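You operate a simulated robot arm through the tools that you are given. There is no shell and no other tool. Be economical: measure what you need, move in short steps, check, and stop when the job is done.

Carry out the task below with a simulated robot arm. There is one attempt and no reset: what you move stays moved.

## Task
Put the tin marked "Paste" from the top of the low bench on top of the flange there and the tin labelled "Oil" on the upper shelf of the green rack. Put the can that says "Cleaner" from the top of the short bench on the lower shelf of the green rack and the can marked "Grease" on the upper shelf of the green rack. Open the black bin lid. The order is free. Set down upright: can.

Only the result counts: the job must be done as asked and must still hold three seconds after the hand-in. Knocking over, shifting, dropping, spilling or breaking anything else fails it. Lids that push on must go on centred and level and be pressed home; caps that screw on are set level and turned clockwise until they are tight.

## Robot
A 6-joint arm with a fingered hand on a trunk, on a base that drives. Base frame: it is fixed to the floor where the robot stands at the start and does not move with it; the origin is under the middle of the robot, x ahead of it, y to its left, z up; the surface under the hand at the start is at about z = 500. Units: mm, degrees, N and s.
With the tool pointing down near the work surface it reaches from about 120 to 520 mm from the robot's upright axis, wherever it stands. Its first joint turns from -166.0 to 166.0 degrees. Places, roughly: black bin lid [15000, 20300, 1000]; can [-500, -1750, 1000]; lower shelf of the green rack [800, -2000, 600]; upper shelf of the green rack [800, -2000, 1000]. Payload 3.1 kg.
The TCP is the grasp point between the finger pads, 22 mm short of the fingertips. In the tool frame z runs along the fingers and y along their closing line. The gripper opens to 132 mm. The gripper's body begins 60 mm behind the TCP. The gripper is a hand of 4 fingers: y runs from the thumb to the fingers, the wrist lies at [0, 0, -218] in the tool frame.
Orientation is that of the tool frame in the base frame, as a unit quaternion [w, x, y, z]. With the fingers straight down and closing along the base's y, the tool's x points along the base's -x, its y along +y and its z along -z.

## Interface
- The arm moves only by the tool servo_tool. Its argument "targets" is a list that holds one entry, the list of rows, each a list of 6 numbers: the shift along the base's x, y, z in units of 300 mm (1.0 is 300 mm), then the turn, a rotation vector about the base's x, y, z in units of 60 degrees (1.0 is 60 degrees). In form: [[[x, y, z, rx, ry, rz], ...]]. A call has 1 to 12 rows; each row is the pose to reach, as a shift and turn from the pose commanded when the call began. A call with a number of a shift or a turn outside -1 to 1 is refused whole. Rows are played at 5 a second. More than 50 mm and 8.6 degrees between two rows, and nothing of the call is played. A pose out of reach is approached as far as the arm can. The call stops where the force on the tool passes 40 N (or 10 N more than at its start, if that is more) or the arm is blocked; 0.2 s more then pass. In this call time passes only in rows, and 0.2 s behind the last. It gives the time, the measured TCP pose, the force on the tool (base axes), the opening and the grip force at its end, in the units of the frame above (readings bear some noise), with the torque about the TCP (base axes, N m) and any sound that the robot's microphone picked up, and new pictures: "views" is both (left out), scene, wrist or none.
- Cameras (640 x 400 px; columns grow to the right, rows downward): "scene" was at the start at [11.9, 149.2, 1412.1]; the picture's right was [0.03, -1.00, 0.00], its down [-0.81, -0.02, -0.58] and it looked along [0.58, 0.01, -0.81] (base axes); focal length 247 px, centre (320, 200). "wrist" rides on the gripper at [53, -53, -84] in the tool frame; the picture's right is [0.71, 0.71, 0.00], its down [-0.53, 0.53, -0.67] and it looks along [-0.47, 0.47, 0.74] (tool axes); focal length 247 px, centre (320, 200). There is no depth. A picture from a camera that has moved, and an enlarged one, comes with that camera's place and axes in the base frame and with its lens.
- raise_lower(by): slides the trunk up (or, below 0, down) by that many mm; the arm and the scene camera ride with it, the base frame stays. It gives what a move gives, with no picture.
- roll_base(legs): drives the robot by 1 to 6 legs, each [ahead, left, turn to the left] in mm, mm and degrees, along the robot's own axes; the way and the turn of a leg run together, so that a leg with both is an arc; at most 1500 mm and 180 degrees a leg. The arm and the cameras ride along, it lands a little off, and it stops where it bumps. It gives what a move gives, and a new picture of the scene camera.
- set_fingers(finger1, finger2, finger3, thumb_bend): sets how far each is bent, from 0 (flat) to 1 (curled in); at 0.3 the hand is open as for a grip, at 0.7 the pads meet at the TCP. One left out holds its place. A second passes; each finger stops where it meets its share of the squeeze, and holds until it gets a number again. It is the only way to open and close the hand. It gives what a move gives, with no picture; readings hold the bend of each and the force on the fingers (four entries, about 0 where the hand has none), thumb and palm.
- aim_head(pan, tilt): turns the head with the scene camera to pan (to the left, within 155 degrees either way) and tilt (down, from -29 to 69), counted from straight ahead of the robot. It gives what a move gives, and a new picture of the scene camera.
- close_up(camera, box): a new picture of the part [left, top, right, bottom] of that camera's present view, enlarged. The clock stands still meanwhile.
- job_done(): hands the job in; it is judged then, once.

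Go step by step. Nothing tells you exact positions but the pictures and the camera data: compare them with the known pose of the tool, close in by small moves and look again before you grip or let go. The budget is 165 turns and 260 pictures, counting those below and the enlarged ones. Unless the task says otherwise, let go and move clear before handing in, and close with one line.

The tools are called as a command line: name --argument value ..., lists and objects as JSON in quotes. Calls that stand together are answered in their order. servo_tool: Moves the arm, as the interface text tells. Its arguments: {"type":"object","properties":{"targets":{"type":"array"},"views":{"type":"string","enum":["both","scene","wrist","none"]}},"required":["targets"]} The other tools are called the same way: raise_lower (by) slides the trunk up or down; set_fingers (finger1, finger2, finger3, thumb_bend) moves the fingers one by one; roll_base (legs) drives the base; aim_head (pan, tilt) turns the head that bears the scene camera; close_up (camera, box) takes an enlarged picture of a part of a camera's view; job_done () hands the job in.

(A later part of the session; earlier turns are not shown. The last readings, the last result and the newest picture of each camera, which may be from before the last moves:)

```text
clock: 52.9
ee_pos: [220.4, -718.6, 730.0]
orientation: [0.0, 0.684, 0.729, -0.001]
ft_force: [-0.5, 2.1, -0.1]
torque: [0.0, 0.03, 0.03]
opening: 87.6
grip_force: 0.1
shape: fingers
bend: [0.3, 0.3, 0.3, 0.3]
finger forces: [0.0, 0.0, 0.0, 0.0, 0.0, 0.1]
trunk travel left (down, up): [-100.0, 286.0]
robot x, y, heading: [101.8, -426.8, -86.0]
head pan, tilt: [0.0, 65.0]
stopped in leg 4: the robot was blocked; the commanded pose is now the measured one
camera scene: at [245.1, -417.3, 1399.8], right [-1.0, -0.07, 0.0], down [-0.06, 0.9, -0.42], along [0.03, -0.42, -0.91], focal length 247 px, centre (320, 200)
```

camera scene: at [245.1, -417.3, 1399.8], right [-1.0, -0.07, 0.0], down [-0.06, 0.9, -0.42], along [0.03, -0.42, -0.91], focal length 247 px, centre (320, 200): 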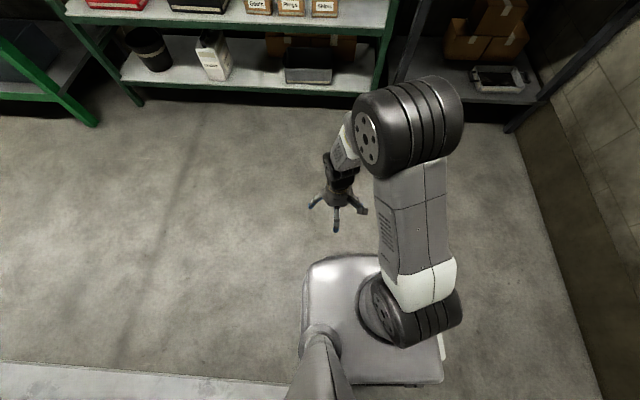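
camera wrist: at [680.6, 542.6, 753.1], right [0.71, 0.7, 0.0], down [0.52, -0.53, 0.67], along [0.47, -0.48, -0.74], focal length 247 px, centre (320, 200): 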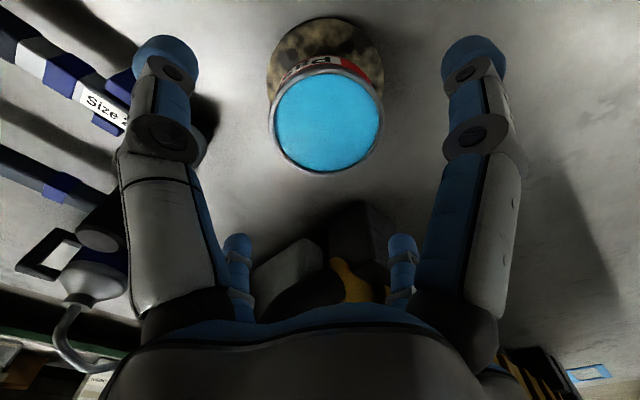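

roll_base --legs '[[150, -30, 0], [0, 0, -4], [0, 410, 0], [0, 0, 180]]'

```text
clock: 64.1
ee_pos: [404.2, -277.2, 729.8]
orientation: [0.0, -0.684, 0.729, -0.001]
ft_force: [-1.2, -0.3, -0.5]
torque: [-0.02, -0.02, 0.0]
opening: 87.6
grip_force: 0.0
shape: fingers
bend: [0.3, 0.3, 0.3, 0.3]
finger forces: [0.1, 0.0, 0.1, 0.1, 0.0, 0.0]
trunk travel left (down, up): [-100.0, 286.0]
robot x, y, heading: [485.3, -581.3, 86.7]
head pan, tilt: [0.0, 65.0]
camera scene: at [339.1, -571.7, 1399.8], right [1.0, -0.06, 0.0], down [-0.05, -0.9, -0.42], along [0.03, 0.42, -0.91], focal length 247 px, centre (320, 200)
```

scene: 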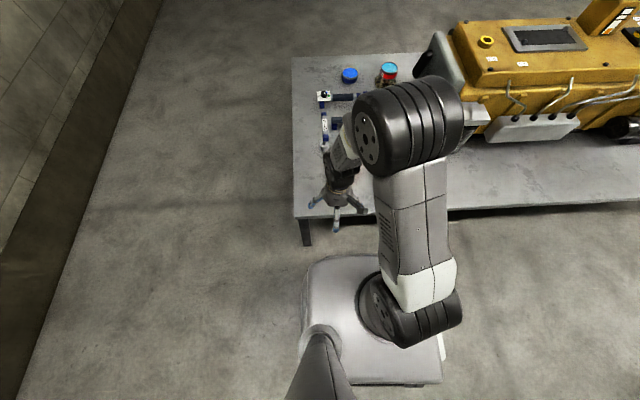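

roll_base --legs '[[0, 0, 3.3], [170, 0, 0]]'

servo_tool --targets '[[[0.1, 0, 0, 0, 0, 0], [0.1, 0, 0, 0, 0, 0]]]'

```text
clock: 66.0
ee_pos: [397.9, -119.0, 729.7]
orientation: [0.0, -0.703, 0.711, 0.0]
ft_force: [0.9, 0.1, 0.8]
torque: [-0.01, 0.03, -0.03]
opening: 87.3
grip_force: 0.1
shape: fingers
bend: [0.3, 0.3, 0.3, 0.3]
finger forces: [0.0, 0.0, 0.1, 0.1, 0.1, 0.0]
trunk travel left (down, up): [-100.0, 286.0]
robot x, y, heading: [498.3, -413.9, 89.5]
head pan, tilt: [0.0, 65.0]
camera scene: at [348.5, -417.3, 1399.9], right [1.0, -0.01, 0.0], down [-0.01, -0.91, -0.42], along [0.0, 0.42, -0.91], focal length 247 px, centre (320, 200)
```

scene: 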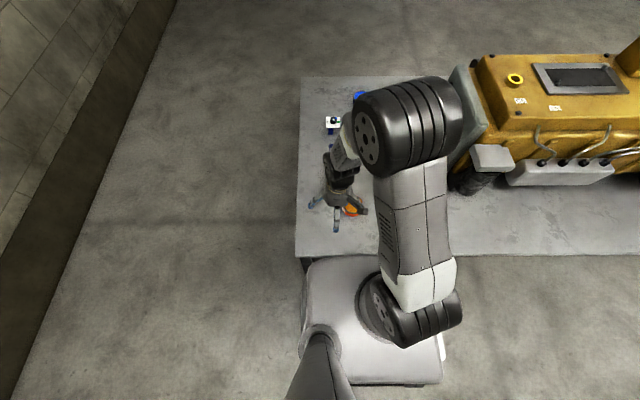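

```text
clock: 66.6
ee_pos: [430.5, -116.5, 728.4]
orientation: [-0.001, -0.703, 0.712, 0.0]
ft_force: [0.2, 0.1, -0.5]
torque: [-0.02, 0.03, 0.0]
opening: 87.4
grip_force: 0.1
shape: fingers
bend: [0.3, 0.3, 0.3, 0.3]
finger forces: [0.0, 0.1, 0.0, 0.0, 0.0, 0.0]
trunk travel left (down, up): [-100.0, 286.0]
robot x, y, heading: [497.5, -417.9, 89.5]
head pan, tilt: [0.0, 65.0]
camera scene: at [348.6, -415.2, 1399.8], right [1.0, -0.01, 0.0], down [-0.01, -0.91, -0.42], along [0.0, 0.42, -0.91], focal length 247 px, centre (320, 200)
camera wrist: at [482.0, -170.9, 813.0], right [-0.72, -0.7, 0.0], down [-0.52, 0.53, 0.67], along [-0.47, 0.48, -0.74], focal length 247 px, centre (320, 200)
```

scene: 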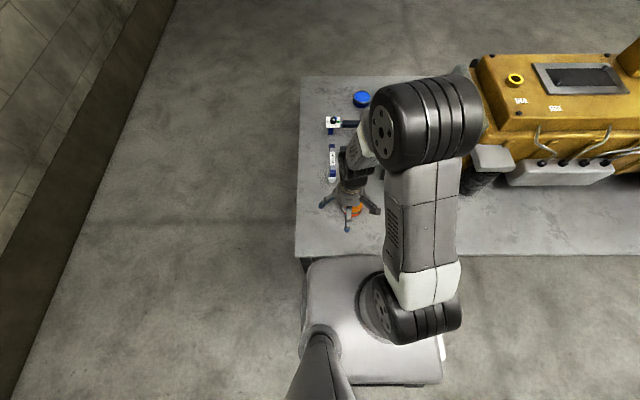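
wrist: 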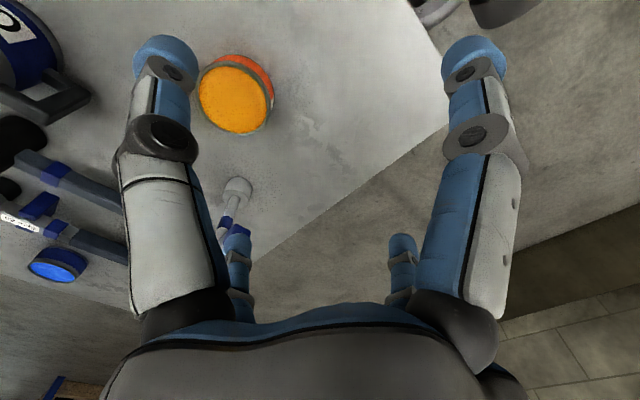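

servo_tool --targets '[[[0.08, 0.14, 0, 0, 0, 0], [0.155, 0.272, 0, 0, 0, 0], [0.155, 0.272, -0.16, 0, 0, 0], [0.155, 0.272, -0.32, 0, 0, 0], [0.155, 0.272, -0.45, 0, 0, 0]]]' --views "wrist"

```text
clock: 67.8
ee_pos: [476.2, -34.8, 594.3]
orientation: [0.0, -0.703, 0.711, 0.001]
ft_force: [-0.3, 0.3, -0.2]
torque: [-0.02, 0.0, -0.02]
opening: 87.5
grip_force: 0.0
shape: fingers
bend: [0.3, 0.3, 0.3, 0.3]
finger forces: [0.1, 0.1, 0.0, 0.0, 0.0, 0.0]
trunk travel left (down, up): [-100.0, 286.0]
robot x, y, heading: [498.0, -420.2, 89.2]
head pan, tilt: [0.0, 65.0]
camera wrist: at [527.6, -88.7, 677.1], right [-0.72, -0.7, 0.0], down [-0.52, 0.53, 0.67], along [-0.47, 0.48, -0.74], focal length 247 px, centre (320, 200)
```

wrist: 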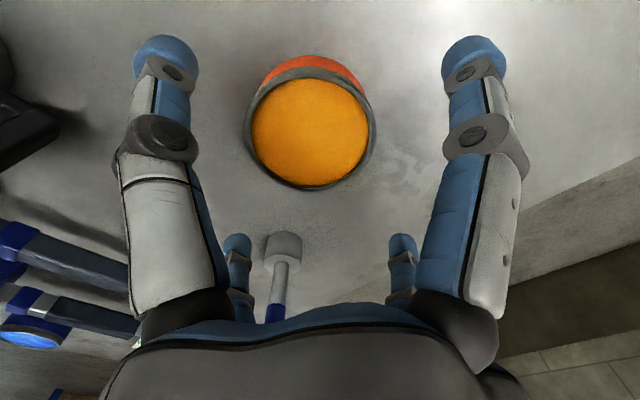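

servo_tool --targets '[[[0.017, 0.003, -0.1, 0, 0, 0], [0.017, 0.003, -0.18, 0, 0, 0], [0.017, 0.003, -0.225, 0, 0, 0]]]' --views "wrist"

```text
clock: 68.6
ee_pos: [479.2, -34.8, 525.6]
orientation: [0.0, -0.702, 0.712, 0.0]
ft_force: [-0.2, -0.9, 0.3]
torque: [0.03, -0.01, 0.01]
opening: 87.7
grip_force: 0.0
shape: fingers
bend: [0.3, 0.3, 0.3, 0.3]
finger forces: [0.0, 0.0, 0.0, 0.0, 0.1, 0.0]
trunk travel left (down, up): [-100.0, 286.0]
robot x, y, heading: [497.2, -417.2, 89.6]
head pan, tilt: [0.0, 65.0]
camera wrist: at [531.5, -88.8, 608.4], right [-0.72, -0.7, 0.0], down [-0.52, 0.53, 0.67], along [-0.47, 0.48, -0.74], focal length 247 px, centre (320, 200)
```

wrist: 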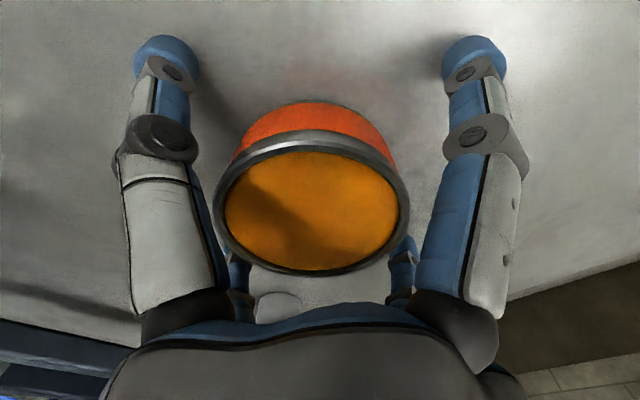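

servo_tool --targets '[[[0.008, 0.008, 0, 0, 0, 0]]]' --views "none"

set_fingers --finger1 0.7 --finger2 0.7 --finger3 0.7 --thumb_bend 0.7

servo_tool --targets '[[[0, 0, 0.05, 0, 0, 0], [0, 0, 0.15, 0, 0, 0], [0, 0, 0.3, 0, 0, 0], [0, 0, 0.45, 0, 0, 0], [0, 0, 0.6, 0, 0, 0]]]'

```text
clock: 69.0
ee_pos: [482.8, -32.9, 525.5]
orientation: [0.001, -0.703, 0.711, 0.001]
ft_force: [0.0, -0.4, 0.6]
torque: [-0.02, -0.01, -0.02]
opening: 87.3
grip_force: 0.1
shape: fingers
bend: [0.3, 0.3, 0.3, 0.3]
finger forces: [0.1, 0.1, 0.1, 0.1, 0.0, 0.1]
trunk travel left (down, up): [-100.0, 286.0]
robot x, y, heading: [495.4, -416.1, 89.7]
head pan, tilt: [0.0, 65.0]
```

```text
clock: 69.8
ee_pos: [482.6, -32.7, 529.2]
orientation: [0.002, -0.703, 0.711, 0.002]
ft_force: [2.3, -5.2, 23.3]
torque: [-0.25, -0.61, -0.07]
opening: 43.9
grip_force: 30.8
shape: fingers
bend: [0.46, 0.45, 0.48, 0.53]
finger forces: [11.7, 9.0, 13.3, 0.0, 27.3, 0.1]
trunk travel left (down, up): [-100.0, 286.0]
robot x, y, heading: [495.1, -419.5, 89.4]
head pan, tilt: [0.0, 65.0]
stopped: the force on the tool passed its limit at 41 N (the readings are from after the stop); the commanded pose is now the measured one
```

```text
clock: 71.0
ee_pos: [484.6, -32.6, 709.2]
orientation: [0.001, -0.703, 0.711, 0.0]
ft_force: [0.4, -0.5, -3.6]
torque: [0.02, 0.0, -0.03]
opening: 42.9
grip_force: 19.6
shape: fingers
bend: [0.46, 0.45, 0.48, 0.53]
finger forces: [6.0, 9.5, 7.1, 0.0, 17.1, 0.0]
trunk travel left (down, up): [-100.0, 286.0]
robot x, y, heading: [495.6, -419.3, 89.4]
head pan, tilt: [0.0, 65.0]
camera scene: at [348.6, -415.7, 1399.8], right [1.0, -0.01, 0.0], down [-0.01, -0.91, -0.42], along [0.0, 0.42, -0.91], focal length 247 px, centre (320, 200)
camera wrist: at [537.0, -85.2, 792.1], right [-0.72, -0.7, 0.0], down [-0.52, 0.53, 0.67], along [-0.47, 0.48, -0.74], focal length 247 px, centre (320, 200)
```

scene: 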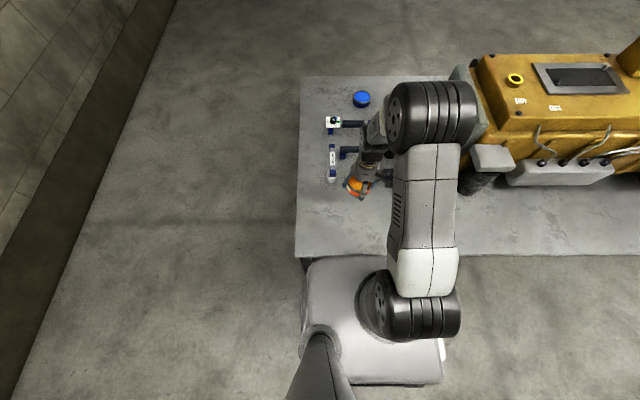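
wrist: 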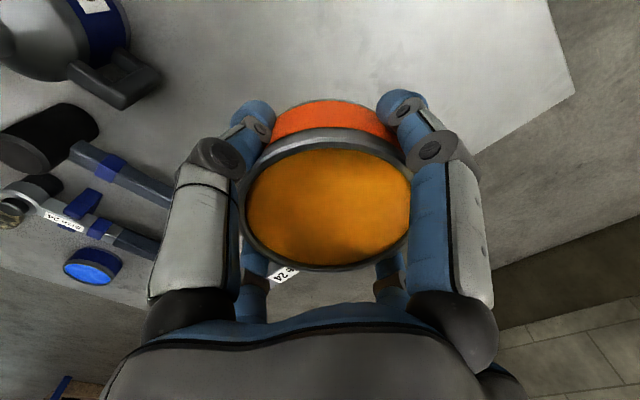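

servo_tool --targets '[[[0, -0.12, 0.06, 0, 0, 0], [0, -0.26, 0.08, 0, 0, 0], [0, -0.35, 0.08, 0, 0, 0]]]' --views "none"

roll_base --legs '[[-380, 0, 0], [0, -250, 0], [0, 0, -180]]'

aim_head --pan 0 --tilt 30

```text
clock: 71.8
ee_pos: [485.1, -133.6, 731.0]
orientation: [0.002, -0.703, 0.712, 0.002]
ft_force: [0.1, 0.3, -2.9]
torque: [0.0, -0.03, 0.01]
opening: 42.5
grip_force: 19.5
shape: fingers
bend: [0.46, 0.45, 0.48, 0.53]
finger forces: [6.1, 9.8, 6.9, 0.0, 16.6, 0.1]
trunk travel left (down, up): [-100.0, 286.0]
robot x, y, heading: [497.7, -418.5, 89.4]
head pan, tilt: [0.0, 65.0]
```

```text
clock: 82.9
ee_pos: [757.2, -1082.2, 731.6]
orientation: [0.001, 0.703, 0.711, -0.001]
ft_force: [0.4, 0.6, -3.5]
torque: [0.02, 0.01, 0.0]
opening: 42.6
grip_force: 19.7
shape: fingers
bend: [0.47, 0.44, 0.48, 0.53]
finger forces: [5.7, 9.9, 6.5, 0.0, 16.5, 0.0]
trunk travel left (down, up): [-100.0, 286.0]
robot x, y, heading: [734.9, -798.9, -89.1]
head pan, tilt: [0.0, 65.0]
camera scene: at [884.7, -799.1, 1399.8], right [-1.0, -0.01, 0.0], down [-0.01, 0.91, -0.42], along [0.01, -0.42, -0.91], focal length 247 px, centre (320, 200)
```

scene: 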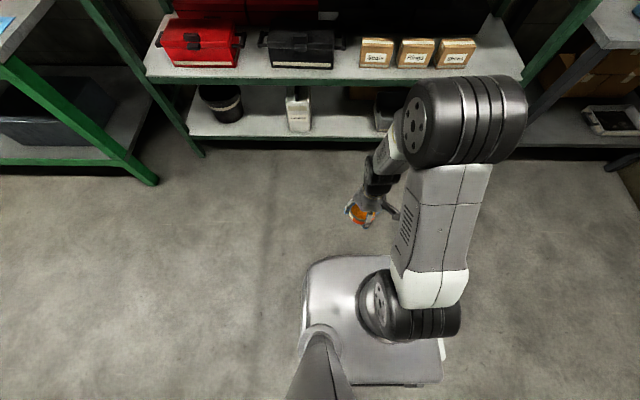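

```text
clock: 83.9
ee_pos: [756.1, -1083.4, 731.8]
orientation: [0.002, 0.703, 0.711, -0.002]
ft_force: [0.2, 0.1, -3.6]
torque: [0.02, 0.05, 0.02]
opening: 42.2
grip_force: 18.7
shape: fingers
bend: [0.47, 0.44, 0.48, 0.53]
finger forces: [5.7, 9.9, 6.5, 0.0, 16.5, 0.0]
trunk travel left (down, up): [-100.0, 286.0]
robot x, y, heading: [740.6, -798.1, -89.1]
head pan, tilt: [0.0, 30.0]
camera scene: at [885.2, -828.8, 1447.4], right [-1.0, -0.01, 0.0], down [-0.01, 0.5, -0.87], along [0.01, -0.87, -0.5], focal length 247 px, centre (320, 200)
```

scene: 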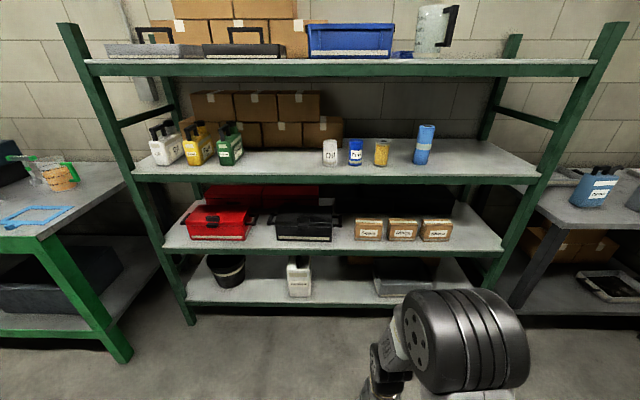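

close_up --camera "scene" --box '[130, 100, 350, 250]'

close_up --camera "scene" --box '[320, 110, 560, 260]'

aim_head --pan -50 --tilt 30

close_up --camera "scene" --box '[220, 80, 480, 250]'

```text
2.67 times, centred on (240, 175) of scene
camera zoom: at [885.2, -828.8, 1447.4], right [-1.0, -0.01, 0.0], down [-0.01, 0.5, -0.87], along [0.01, -0.87, -0.5], focal length 659 px, centre (533, 267)
```

zoom: 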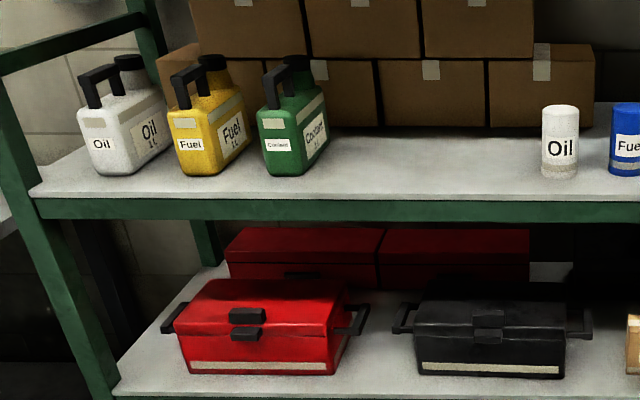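

```text
2.67 times, centred on (440, 185) of scene
camera zoom: at [885.2, -828.8, 1447.4], right [-1.0, -0.01, 0.0], down [-0.01, 0.5, -0.87], along [0.01, -0.87, -0.5], focal length 659 px, centre (0, 240)
```

zoom: 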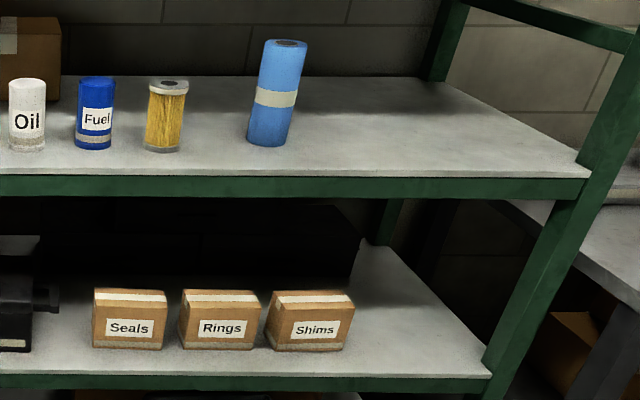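

```text
clock: 85.1
ee_pos: [757.9, -1082.9, 730.7]
orientation: [0.001, 0.703, 0.711, -0.002]
ft_force: [0.5, 0.7, -3.0]
torque: [0.03, 0.04, 0.03]
opening: 42.2
grip_force: 19.1
shape: fingers
bend: [0.47, 0.44, 0.48, 0.53]
finger forces: [5.7, 9.9, 6.5, 0.1, 16.5, 0.0]
trunk travel left (down, up): [-100.0, 286.0]
robot x, y, heading: [736.4, -797.3, -88.8]
head pan, tilt: [-50.0, 30.0]
camera scene: at [815.5, -797.7, 1447.5], right [-0.65, 0.76, 0.0], down [0.38, 0.33, -0.87], along [-0.65, -0.57, -0.5], focal length 247 px, centre (320, 200)
```

scene: 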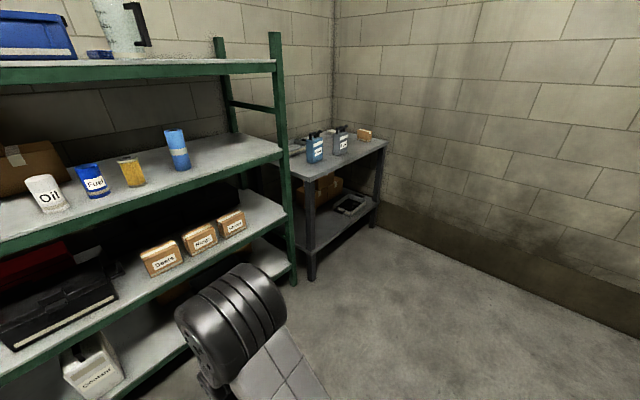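

```text
2.35 times, centred on (350, 165) of scene
camera zoom: at [815.5, -797.7, 1447.5], right [-0.65, 0.76, 0.0], down [0.38, 0.33, -0.87], along [-0.65, -0.57, -0.5], focal length 581 px, centre (249, 282)
```

zoom: 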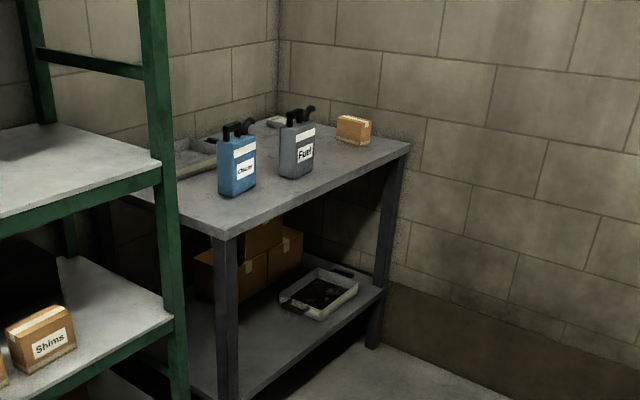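

raise_lower --by 286

roll_base --legs '[[0, 0, -1], [0, -430, 0], [540, 0, 0]]'

aim_head --pan 0 --tilt 50

aim_head --pan -75 --tilt 35

```text
clock: 88.0
ee_pos: [757.4, -1082.5, 1016.5]
orientation: [0.001, 0.703, 0.711, -0.001]
ft_force: [0.1, 0.4, -3.8]
torque: [0.0, 0.03, 0.02]
opening: 42.5
grip_force: 19.6
shape: fingers
bend: [0.47, 0.44, 0.48, 0.53]
finger forces: [5.7, 9.9, 6.5, 0.1, 16.3, 0.2]
trunk travel left (down, up): [-386.0, 0.0]
robot x, y, heading: [738.5, -798.7, -89.0]
head pan, tilt: [-50.0, 30.0]
```

```text
clock: 93.6
ee_pos: [310.9, -1613.6, 1017.5]
orientation: [0.002, 0.715, 0.699, -0.001]
ft_force: [-0.1, -0.9, -3.4]
torque: [-0.02, 0.02, 0.01]
opening: 42.1
grip_force: 19.4
shape: fingers
bend: [0.47, 0.44, 0.48, 0.53]
finger forces: [5.6, 10.0, 6.4, 0.0, 16.4, 0.0]
trunk travel left (down, up): [-386.0, 0.0]
robot x, y, heading: [297.9, -1328.3, -91.5]
head pan, tilt: [-50.0, 30.0]
camera scene: at [379.2, -1330.4, 1732.6], right [-0.63, 0.78, 0.0], down [0.39, 0.31, -0.87], along [-0.68, -0.54, -0.5], focal length 247 px, centre (320, 200)
```

scene: 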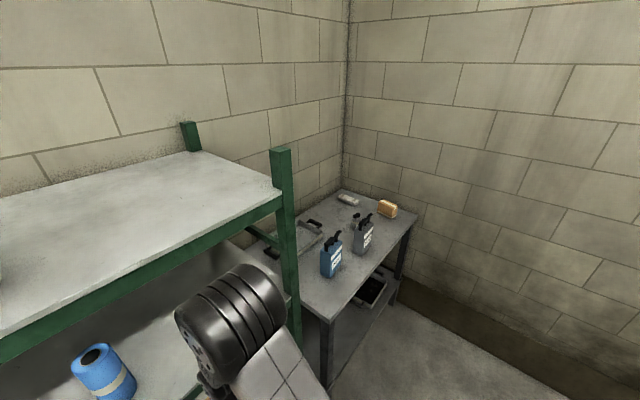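

```text
clock: 94.8
ee_pos: [310.9, -1613.6, 1016.7]
orientation: [0.002, 0.715, 0.7, -0.002]
ft_force: [0.4, 0.3, -3.2]
torque: [0.01, 0.02, 0.01]
opening: 42.0
grip_force: 19.4
shape: fingers
bend: [0.47, 0.44, 0.48, 0.53]
finger forces: [5.7, 10.0, 6.5, 0.1, 16.4, 0.1]
trunk travel left (down, up): [-386.0, 0.0]
robot x, y, heading: [305.0, -1331.7, -91.2]
head pan, tilt: [0.0, 50.0]
camera scene: at [448.0, -1350.5, 1703.1], right [-1.0, 0.02, 0.0], down [0.02, 0.77, -0.64], along [-0.01, -0.64, -0.77], focal length 247 px, centre (320, 200)
```

scene: 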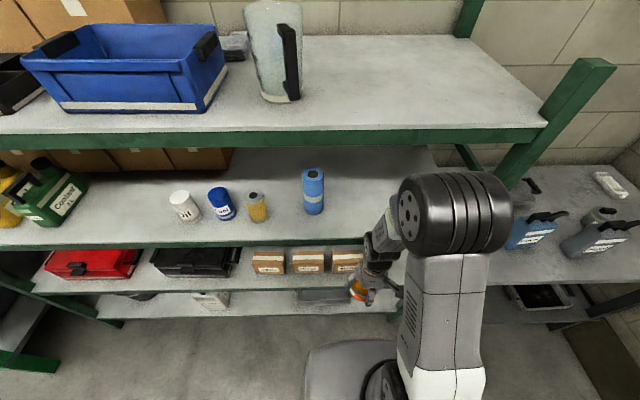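

```text
clock: 96.3
ee_pos: [310.2, -1613.8, 1017.4]
orientation: [0.001, 0.715, 0.699, -0.001]
ft_force: [-1.0, -0.3, -3.2]
torque: [0.02, 0.02, 0.01]
opening: 42.1
grip_force: 19.0
shape: fingers
bend: [0.47, 0.44, 0.48, 0.53]
finger forces: [5.7, 10.0, 6.4, 0.0, 16.4, 0.0]
trunk travel left (down, up): [-386.0, 0.0]
robot x, y, heading: [302.2, -1326.8, -91.0]
head pan, tilt: [-75.0, 35.0]
camera scene: at [364.2, -1294.5, 1724.8], right [-0.24, 0.97, 0.0], down [0.56, 0.14, -0.82], along [-0.8, -0.2, -0.57], focal length 247 px, centre (320, 200)
```

scene: 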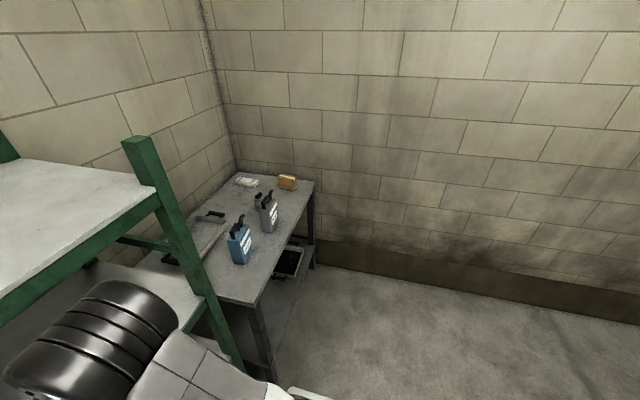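

close_up --camera "scene" --box '[150, 160, 330, 280]'

aim_head --pan -30 --tilt 45

close_up --camera "scene" --box '[220, 100, 480, 260]'

```text
3.33 times, centred on (240, 220) of scene
camera zoom: at [364.2, -1294.5, 1724.8], right [-0.24, 0.97, 0.0], down [0.56, 0.14, -0.82], along [-0.8, -0.2, -0.57], focal length 824 px, centre (587, 133)
```

zoom: 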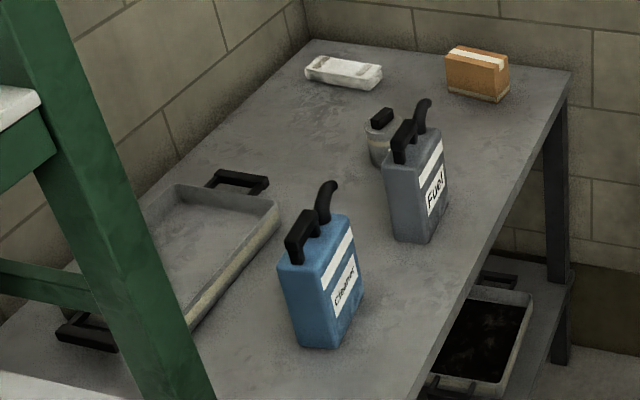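

```text
clock: 97.4
ee_pos: [310.9, -1613.3, 1016.8]
orientation: [0.001, 0.715, 0.699, -0.001]
ft_force: [-0.6, 0.1, -3.1]
torque: [0.0, 0.05, -0.01]
opening: 42.5
grip_force: 18.6
shape: fingers
bend: [0.47, 0.44, 0.48, 0.53]
finger forces: [5.7, 10.0, 6.5, 0.0, 16.4, 0.0]
trunk travel left (down, up): [-386.0, 0.0]
robot x, y, heading: [301.4, -1329.5, -91.3]
head pan, tilt: [-30.0, 45.0]
camera scene: at [407.5, -1342.9, 1710.0], right [-0.85, 0.52, 0.0], down [0.37, 0.6, -0.71], along [-0.37, -0.6, -0.71], focal length 247 px, centre (320, 200)
```

scene: 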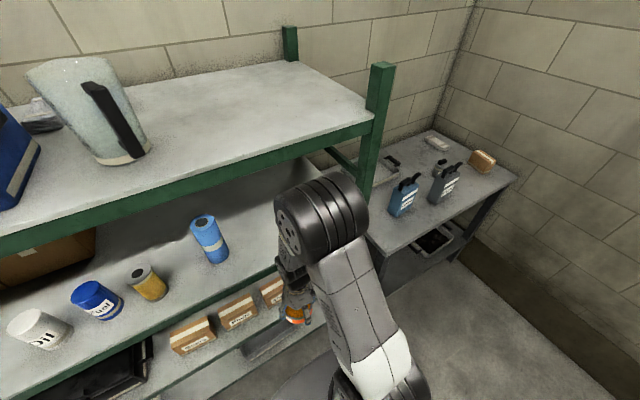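

```text
2.46 times, centred on (350, 180) of scene
camera zoom: at [407.5, -1342.9, 1710.0], right [-0.85, 0.52, 0.0], down [0.37, 0.6, -0.71], along [-0.37, -0.6, -0.71], focal length 608 px, centre (246, 249)
```

zoom: 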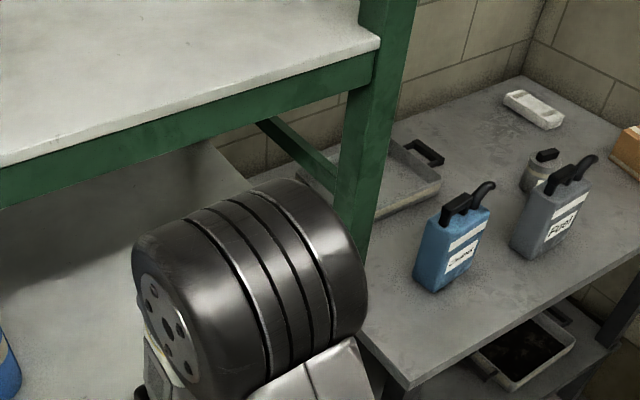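

servo_tool --targets '[[[0, -0.1, 0.1, 0, 0, 0], [0, -0.22, 0.18, 0, 0, 0], [0, -0.36, 0.2, 0, 0, 0], [0, -0.5, 0.2, 0, 0, 0]]]'

aim_head --pan 10 --tilt 55

```text
clock: 98.4
ee_pos: [310.3, -1762.5, 1077.1]
orientation: [0.0, 0.715, 0.699, 0.0]
ft_force: [0.8, 0.1, -4.8]
torque: [0.0, 0.01, -0.01]
opening: 41.5
grip_force: 18.8
shape: fingers
bend: [0.47, 0.44, 0.48, 0.54]
finger forces: [5.4, 10.7, 5.6, 0.0, 15.5, 0.0]
trunk travel left (down, up): [-386.0, 0.0]
robot x, y, heading: [300.0, -1332.0, -91.1]
head pan, tilt: [-30.0, 45.0]
camera scene: at [407.5, -1345.0, 1710.0], right [-0.86, 0.52, 0.0], down [0.37, 0.61, -0.71], along [-0.37, -0.6, -0.71], focal length 247 px, centre (320, 200)
camera wrist: at [257.2, -1707.9, 1159.8], right [0.72, 0.69, 0.0], down [0.51, -0.54, 0.67], along [0.46, -0.48, -0.74], focal length 247 px, centre (320, 200)
```

scene: 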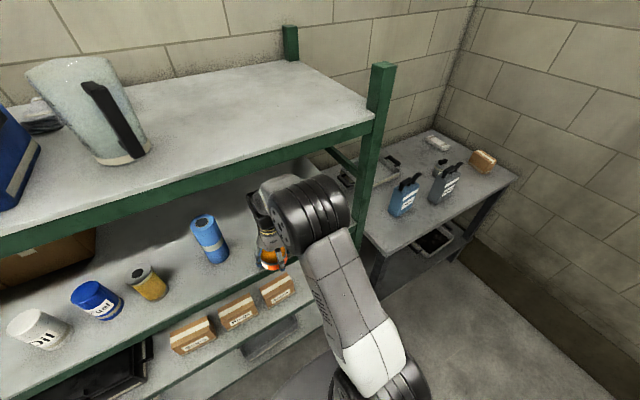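
wrist: 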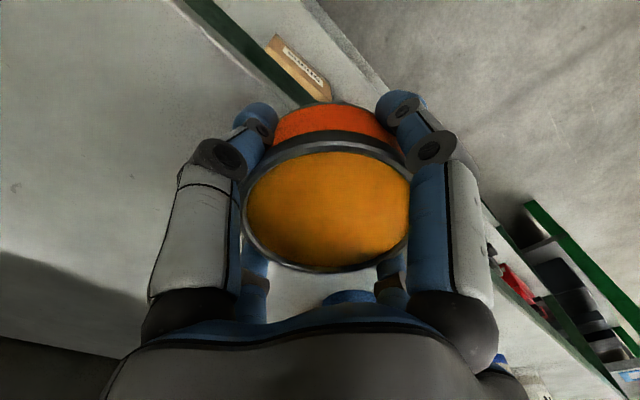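

```text
clock: 99.5
ee_pos: [310.4, -1761.5, 1076.6]
orientation: [0.001, 0.716, 0.698, -0.001]
ft_force: [0.4, -0.8, -3.6]
torque: [-0.02, 0.02, 0.0]
opening: 41.4
grip_force: 18.7
shape: fingers
bend: [0.47, 0.44, 0.48, 0.54]
finger forces: [5.4, 10.7, 5.5, 0.0, 15.5, 0.0]
trunk travel left (down, up): [-386.0, 0.0]
robot x, y, heading: [304.2, -1326.4, -91.4]
head pan, tilt: [10.0, 55.0]
camera scene: at [460.6, -1345.0, 1696.6], right [-0.99, -0.15, 0.0], down [-0.12, 0.81, -0.57], along [0.09, -0.57, -0.82], focal length 247 px, centre (320, 200)
```

scene: 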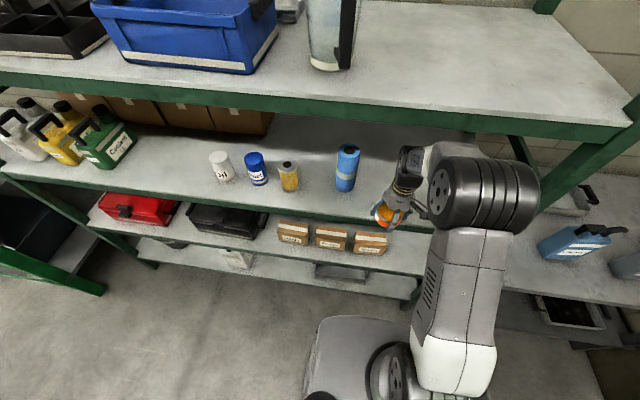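

servo_tool --targets '[[[0, -0.1, -0.03, 0, 0, 0], [0, -0.2, -0.05, 0, 0, 0]]]'

close_up --camera "scene" --box '[330, 90, 550, 240]'

```text
clock: 100.1
ee_pos: [310.8, -1813.7, 1068.8]
orientation: [0.002, 0.715, 0.699, -0.004]
ft_force: [-0.1, 8.3, 19.5]
torque: [0.38, 0.46, -0.18]
opening: 41.0
grip_force: 29.1
shape: fingers
bend: [0.46, 0.43, 0.48, 0.55]
finger forces: [10.5, 12.5, 10.8, 0.0, 24.4, 0.0]
trunk travel left (down, up): [-386.0, 0.0]
robot x, y, heading: [300.6, -1332.6, -91.1]
head pan, tilt: [10.0, 55.0]
stopped in row 2: the force on the tool passed its limit at 43 N (the readings are from after the stop); the commanded pose is now the measured one
camera scene: at [460.7, -1342.1, 1696.7], right [-0.99, -0.15, 0.0], down [-0.13, 0.81, -0.57], along [0.09, -0.57, -0.82], focal length 247 px, centre (320, 200)
camera wrist: at [257.6, -1758.6, 1151.4], right [0.72, 0.69, -0.01], down [0.51, -0.53, 0.67], along [0.46, -0.49, -0.74], focal length 247 px, centre (320, 200)
```

scene: 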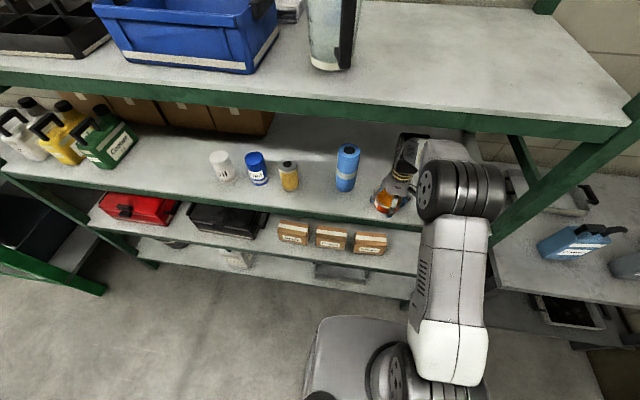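
wrist: 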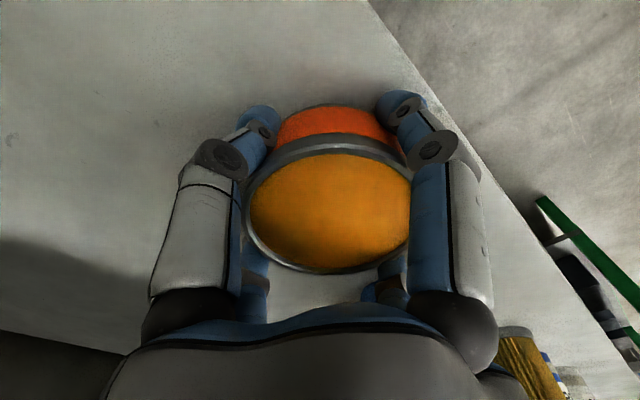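

```text
2.67 times, centred on (440, 165) of scene
camera zoom: at [460.7, -1342.1, 1696.7], right [-0.99, -0.15, 0.0], down [-0.13, 0.81, -0.57], along [0.09, -0.57, -0.82], focal length 659 px, centre (0, 293)
```

zoom: 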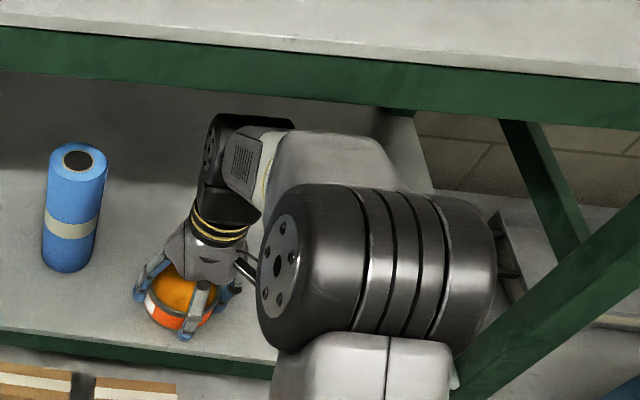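

servo_tool --targets '[[[0, 0, 0.005, 0, 0, 0]]]' --views "none"

servo_tool --targets '[[[0, 0, 0.005, 0, 0, 0]]]' --views "none"

```text
clock: 100.5
ee_pos: [310.4, -1815.6, 1067.6]
orientation: [0.002, 0.715, 0.699, -0.003]
ft_force: [0.1, 3.2, 6.2]
torque: [0.18, 0.21, -0.08]
opening: 40.6
grip_force: 22.3
shape: fingers
bend: [0.46, 0.43, 0.48, 0.55]
finger forces: [7.0, 12.5, 7.6, 0.0, 18.6, 0.0]
trunk travel left (down, up): [-386.0, 0.0]
robot x, y, heading: [300.0, -1327.3, -91.0]
head pan, tilt: [10.0, 55.0]
```

```text
clock: 100.9
ee_pos: [310.8, -1815.4, 1068.6]
orientation: [0.002, 0.716, 0.698, -0.003]
ft_force: [-0.5, 0.8, -2.3]
torque: [-0.01, 0.07, -0.01]
opening: 40.2
grip_force: 19.8
shape: fingers
bend: [0.47, 0.43, 0.48, 0.55]
finger forces: [5.5, 12.3, 6.5, 0.0, 15.2, 0.0]
trunk travel left (down, up): [-386.0, 0.0]
robot x, y, heading: [301.4, -1328.4, -91.1]
head pan, tilt: [10.0, 55.0]
```

servo_tool --targets '[[[0, 0, 0.027, 0, 0, 0], [0, -0.05, 0.027, 0, 0, 0], [0, -0.1, 0.027, 0, 0, 0], [0, -0.1, 0.01, 0, 0, 0]]]' --views "none"

servo_tool --targets '[[[0, 0, -0.01, 0, 0, 0]]]' --views "none"

```text
clock: 101.9
ee_pos: [311.0, -1846.1, 1071.9]
orientation: [0.002, 0.715, 0.699, -0.002]
ft_force: [-0.7, -0.2, -4.2]
torque: [0.0, 0.02, 0.01]
opening: 40.1
grip_force: 19.1
shape: fingers
bend: [0.47, 0.43, 0.48, 0.55]
finger forces: [5.5, 12.5, 6.0, 0.0, 14.2, 0.0]
trunk travel left (down, up): [-386.0, 0.0]
robot x, y, heading: [301.6, -1328.9, -91.3]
head pan, tilt: [10.0, 55.0]
```

```text
clock: 102.3
ee_pos: [310.0, -1846.0, 1070.3]
orientation: [0.002, 0.716, 0.698, -0.002]
ft_force: [-0.9, -0.3, -4.0]
torque: [-0.02, 0.03, 0.02]
opening: 40.1
grip_force: 19.0
shape: fingers
bend: [0.47, 0.43, 0.48, 0.55]
finger forces: [5.4, 12.6, 6.0, 0.0, 14.3, 0.0]
trunk travel left (down, up): [-386.0, 0.0]
robot x, y, heading: [303.0, -1330.1, -91.0]
head pan, tilt: [10.0, 55.0]
```

servo_tool --targets '[[[0, 0, -0.008, 0, 0, 0]]]' --views "none"

servo_tool --targets '[[[0, 0, -0.006, 0, 0, 0]]]' --views "none"

```text
clock: 102.7
ee_pos: [309.8, -1846.2, 1068.8]
orientation: [0.002, 0.715, 0.699, -0.003]
ft_force: [0.7, 0.1, 8.1]
torque: [0.39, 0.1, -0.05]
opening: 40.1
grip_force: 24.7
shape: fingers
bend: [0.47, 0.43, 0.48, 0.55]
finger forces: [13.4, 12.6, 5.9, 0.1, 17.0, 0.1]
trunk travel left (down, up): [-386.0, 0.0]
robot x, y, heading: [300.3, -1328.0, -91.5]
head pan, tilt: [10.0, 55.0]
```

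```text
clock: 103.1
ee_pos: [310.1, -1846.4, 1066.7]
orientation: [0.004, 0.715, 0.699, -0.005]
ft_force: [0.6, -2.4, 27.4]
torque: [0.91, 0.37, 0.06]
opening: 40.1
grip_force: 33.9
shape: fingers
bend: [0.46, 0.43, 0.48, 0.55]
finger forces: [25.6, 12.6, 5.8, 0.0, 23.5, 0.0]
trunk travel left (down, up): [-386.0, 0.0]
robot x, y, heading: [300.4, -1331.8, -91.1]
head pan, tilt: [10.0, 55.0]
```

servo_tool --targets '[[[0, 0, 0.006, 0, 0, 0]]]' --views "none"

set_fingers --finger1 0.42 --finger2 0.39 --finger3 0.42 --thumb_bend 0.48

set_fingers --finger1 0.3 --finger2 0.3 --finger3 0.3 --thumb_bend 0.3

servo_tool --targets '[[[0, 0, 0.08, 0, 0, 0], [0, 0, 0.2, 0, 0, 0], [0, 0.06, 0.25, 0, 0, 0]]]'

```text
clock: 103.5
ee_pos: [310.5, -1845.0, 1068.4]
orientation: [0.004, 0.715, 0.699, -0.004]
ft_force: [-0.3, -6.5, 23.6]
torque: [0.34, 0.68, 0.17]
opening: 40.2
grip_force: 33.2
shape: fingers
bend: [0.46, 0.43, 0.48, 0.55]
finger forces: [16.4, 12.8, 6.0, 0.1, 29.5, 0.0]
trunk travel left (down, up): [-386.0, 0.0]
robot x, y, heading: [303.6, -1330.9, -91.2]
head pan, tilt: [10.0, 55.0]
```

```text
clock: 104.5
ee_pos: [310.4, -1845.4, 1068.2]
orientation: [0.004, 0.715, 0.699, -0.003]
ft_force: [0.1, -8.4, 28.2]
torque: [0.52, 0.45, 0.31]
opening: 42.6
grip_force: 13.7
shape: fingers
bend: [0.45, 0.39, 0.42, 0.51]
finger forces: [15.0, 0.2, 0.1, 0.0, 12.8, 0.0]
trunk travel left (down, up): [-386.0, 0.0]
robot x, y, heading: [298.0, -1329.8, -91.0]
head pan, tilt: [10.0, 55.0]
```

```text
clock: 105.5
ee_pos: [310.7, -1845.4, 1066.5]
orientation: [0.002, 0.716, 0.698, -0.002]
ft_force: [0.0, 0.1, -0.3]
torque: [0.0, 0.02, 0.02]
opening: 87.5
grip_force: 0.1
shape: fingers
bend: [0.3, 0.3, 0.3, 0.3]
finger forces: [0.0, 0.1, 0.0, 0.0, 0.0, 0.0]
trunk travel left (down, up): [-386.0, 0.0]
robot x, y, heading: [301.8, -1329.9, -91.2]
head pan, tilt: [10.0, 55.0]
```

```text
clock: 106.5
ee_pos: [312.2, -1804.9, 1089.9]
orientation: [-0.045, 0.714, 0.698, 0.04]
ft_force: [0.1, -1.4, 2.2]
torque: [0.04, 0.03, -0.03]
opening: 87.4
grip_force: 0.1
shape: fingers
bend: [0.3, 0.3, 0.28, 0.3]
finger forces: [0.0, 0.1, 1.0, 0.0, 0.0, 0.0]
trunk travel left (down, up): [-386.0, 0.0]
robot x, y, heading: [302.6, -1325.9, -91.2]
head pan, tilt: [10.0, 55.0]
stopped in row 3: the arm was blocked; the commanded pose is now the measured one
camera scene: at [460.6, -1343.6, 1698.7], right [-0.99, -0.15, 0.0], down [-0.12, 0.81, -0.57], along [0.09, -0.57, -0.82], focal length 247 px, centre (320, 200)
camera wrist: at [258.8, -1760.4, 1178.8], right [0.72, 0.69, 0.08], down [0.52, -0.61, 0.6], along [0.46, -0.39, -0.8], focal length 247 px, centre (320, 200)
```

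scene: 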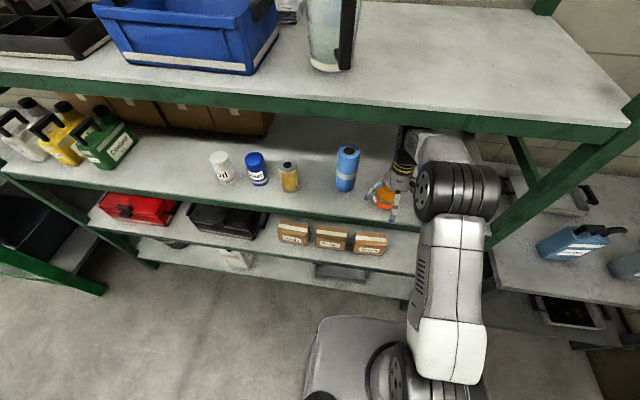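
wrist: 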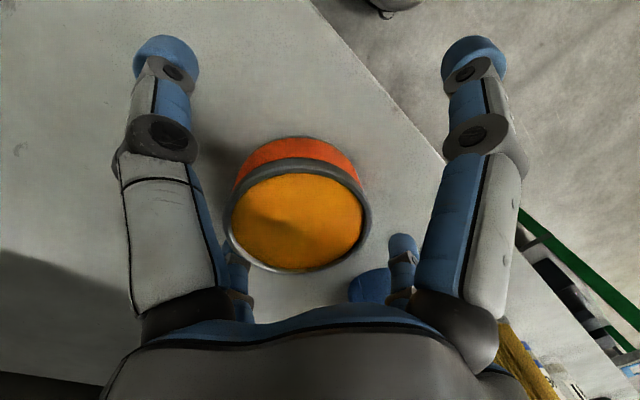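

servo_tool --targets '[[[0, -0.02, 0.01, -0.1, 0, 0], [0, -0.04, 0.03, -0.2, 0, 0], [0, -0.04, 0.06, -0.28, 0, 0]]]'

```text
clock: 107.3
ee_pos: [311.1, -1818.1, 1107.0]
orientation: [0.063, 0.713, 0.695, -0.063]
ft_force: [1.0, -0.5, 0.1]
torque: [0.01, -0.01, 0.02]
opening: 87.4
grip_force: 0.1
shape: fingers
bend: [0.3, 0.3, 0.3, 0.3]
finger forces: [0.0, 0.1, 0.0, 0.0, 0.0, 0.0]
trunk travel left (down, up): [-386.0, 0.0]
robot x, y, heading: [300.6, -1329.7, -91.2]
head pan, tilt: [10.0, 55.0]
camera scene: at [460.6, -1344.9, 1696.7], right [-0.99, -0.15, 0.0], down [-0.12, 0.81, -0.57], along [0.09, -0.57, -0.82], focal length 247 px, centre (320, 200)
camera wrist: at [259.2, -1749.4, 1179.0], right [0.72, 0.68, -0.12], down [0.52, -0.41, 0.75], along [0.46, -0.61, -0.65], focal length 247 px, centre (320, 200)
```

scene: 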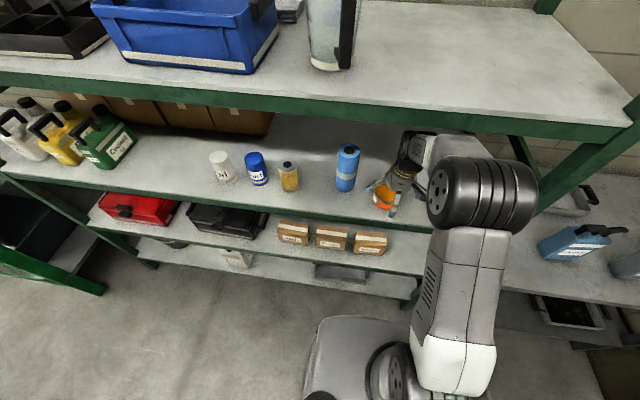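
wrist: 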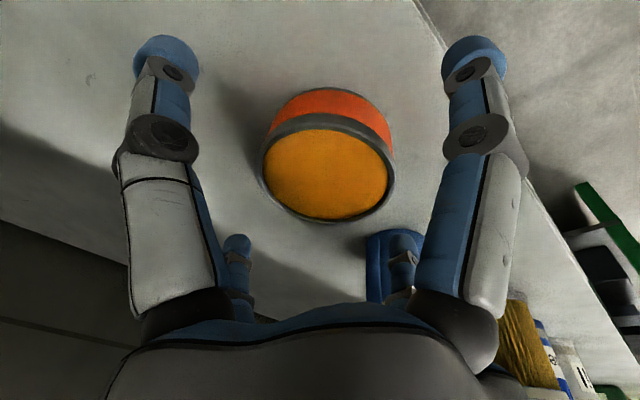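

servo_tool --targets '[[[0, 0.02, 0.06, 0, 0, 0], [0, 0.12, 0.1, 0, 0, 0], [0, 0.25, 0.1, 0.1, 0, 0], [0, 0.4, 0.1, 0.18, 0, 0], [0, 0.55, 0.0, 0.18, 0, 0], [0, 0.68, -0.1, 0.18, 0, 0]]]'

close_up --camera "scene" --box '[300, 130, 460, 230]'

```text
refused: row 5 steps farther than a row can; nothing moved
```

```text
4.00 times, centred on (380, 180) of scene
camera zoom: at [460.6, -1344.9, 1696.7], right [-0.99, -0.15, 0.0], down [-0.12, 0.81, -0.57], along [0.09, -0.57, -0.82], focal length 988 px, centre (80, 280)
```

zoom: 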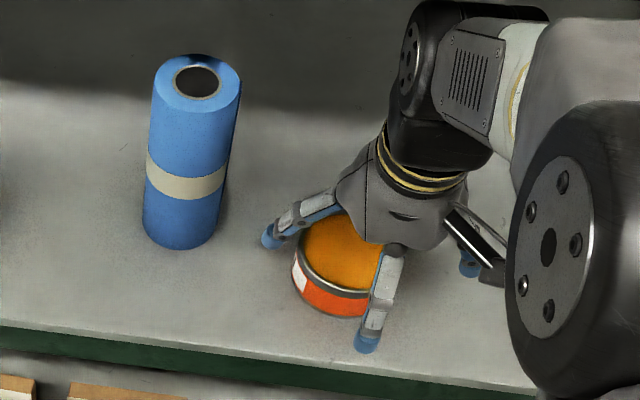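

Oil is flat and well on the shelf, and the hand is clear of it. I now retreat from the rack.

servo_tool --targets '[[[0, 0.02, 0.06, 0, 0, 0], [0, 0.12, 0.1, 0, 0, 0], [0, 0.25, 0.1, 0.1, 0, 0], [0, 0.38, 0.1, 0.18, 0, 0], [0, 0.5, 0.0, 0.18, 0, 0], [0, 0.6, -0.1, 0.18, 0, 0], [0, 0.68, -0.2, 0.18, 0, 0]]]' --views "scene"

```text
clock: 108.9
ee_pos: [312.1, -1615.3, 1048.0]
orientation: [-0.004, 0.716, 0.698, 0.002]
ft_force: [0.5, -1.2, -0.2]
torque: [-0.02, -0.01, -0.01]
opening: 87.5
grip_force: 0.1
shape: fingers
bend: [0.3, 0.3, 0.3, 0.3]
finger forces: [0.0, 0.0, 0.1, 0.1, 0.0, 0.0]
trunk travel left (down, up): [-386.0, 0.0]
robot x, y, heading: [302.5, -1332.8, -91.2]
head pan, tilt: [10.0, 55.0]
camera scene: at [460.7, -1344.4, 1696.6], right [-0.99, -0.15, 0.0], down [-0.13, 0.81, -0.57], along [0.09, -0.57, -0.82], focal length 247 px, centre (320, 200)
```

scene: 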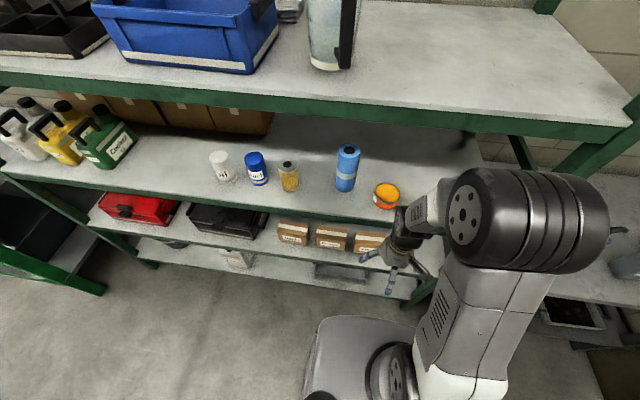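

servo_tool --targets '[[[0, 0.1, 0.08, 0, 0, 0], [0, 0.2, 0.16, 0, 0, 0]]]' --views "none"

roll_base --legs '[[0, 0, 1], [0, -530, 0]]'

aim_head --pan 15 --tilt 50

```text
clock: 109.5
ee_pos: [310.8, -1557.9, 1097.2]
orientation: [-0.006, 0.715, 0.699, 0.003]
ft_force: [0.7, 1.1, 0.0]
torque: [-0.04, -0.01, 0.0]
opening: 87.8
grip_force: 0.1
shape: fingers
bend: [0.3, 0.3, 0.3, 0.3]
finger forces: [0.1, 0.0, 0.1, 0.0, 0.0, 0.0]
out of reach, approached as far as the arm can: row 2
trunk travel left (down, up): [-386.0, 0.0]
robot x, y, heading: [302.3, -1329.8, -91.3]
head pan, tilt: [10.0, 55.0]
```

```text
clock: 112.9
ee_pos: [-225.8, -1555.1, 1095.5]
orientation: [-0.007, 0.71, 0.704, 0.004]
ft_force: [-0.2, 0.3, -0.4]
torque: [-0.01, 0.01, -0.01]
opening: 87.8
grip_force: 0.1
shape: fingers
bend: [0.3, 0.3, 0.3, 0.3]
finger forces: [0.0, 0.0, 0.1, 0.1, 0.0, 0.0]
trunk travel left (down, up): [-386.0, 0.0]
robot x, y, heading: [-239.3, -1323.2, -90.4]
head pan, tilt: [10.0, 55.0]
camera scene: at [-79.7, -1339.0, 1696.6], right [-0.99, -0.17, 0.0], down [-0.14, 0.81, -0.57], along [0.1, -0.57, -0.82], focal length 247 px, centre (320, 200)
```

scene: 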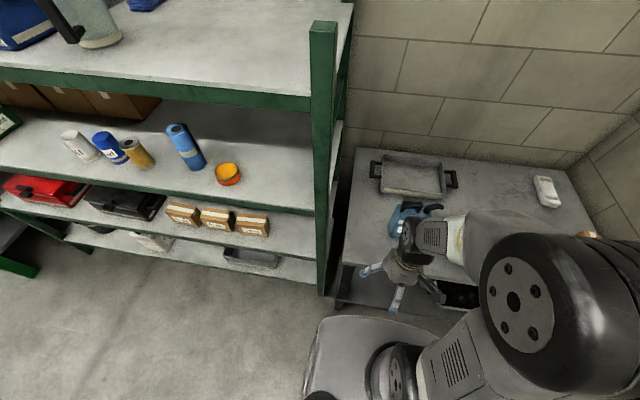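

```text
clock: 113.6
ee_pos: [-224.6, -1556.4, 1096.1]
orientation: [-0.006, 0.71, 0.704, 0.004]
ft_force: [0.1, 0.4, -0.4]
torque: [0.0, 0.03, 0.01]
opening: 87.5
grip_force: 0.0
shape: fingers
bend: [0.3, 0.3, 0.3, 0.3]
finger forces: [0.0, 0.0, 0.1, 0.0, 0.0, 0.0]
trunk travel left (down, up): [-386.0, 0.0]
robot x, y, heading: [-237.2, -1325.1, -90.6]
head pan, tilt: [15.0, 50.0]
camera scene: at [-72.4, -1342.4, 1703.1], right [-0.97, -0.25, 0.0], down [-0.19, 0.74, -0.64], along [0.16, -0.62, -0.77], focal length 247 px, centre (320, 200)
```

scene: 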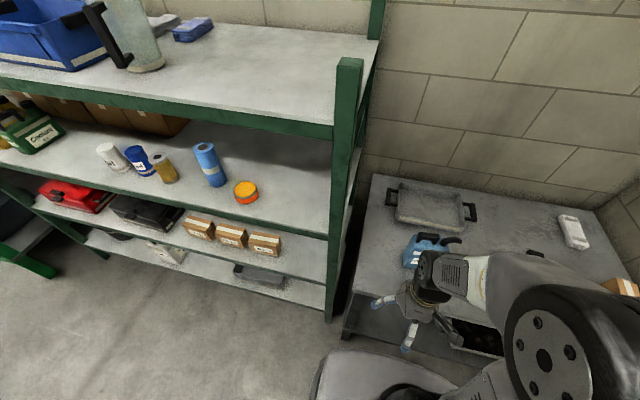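

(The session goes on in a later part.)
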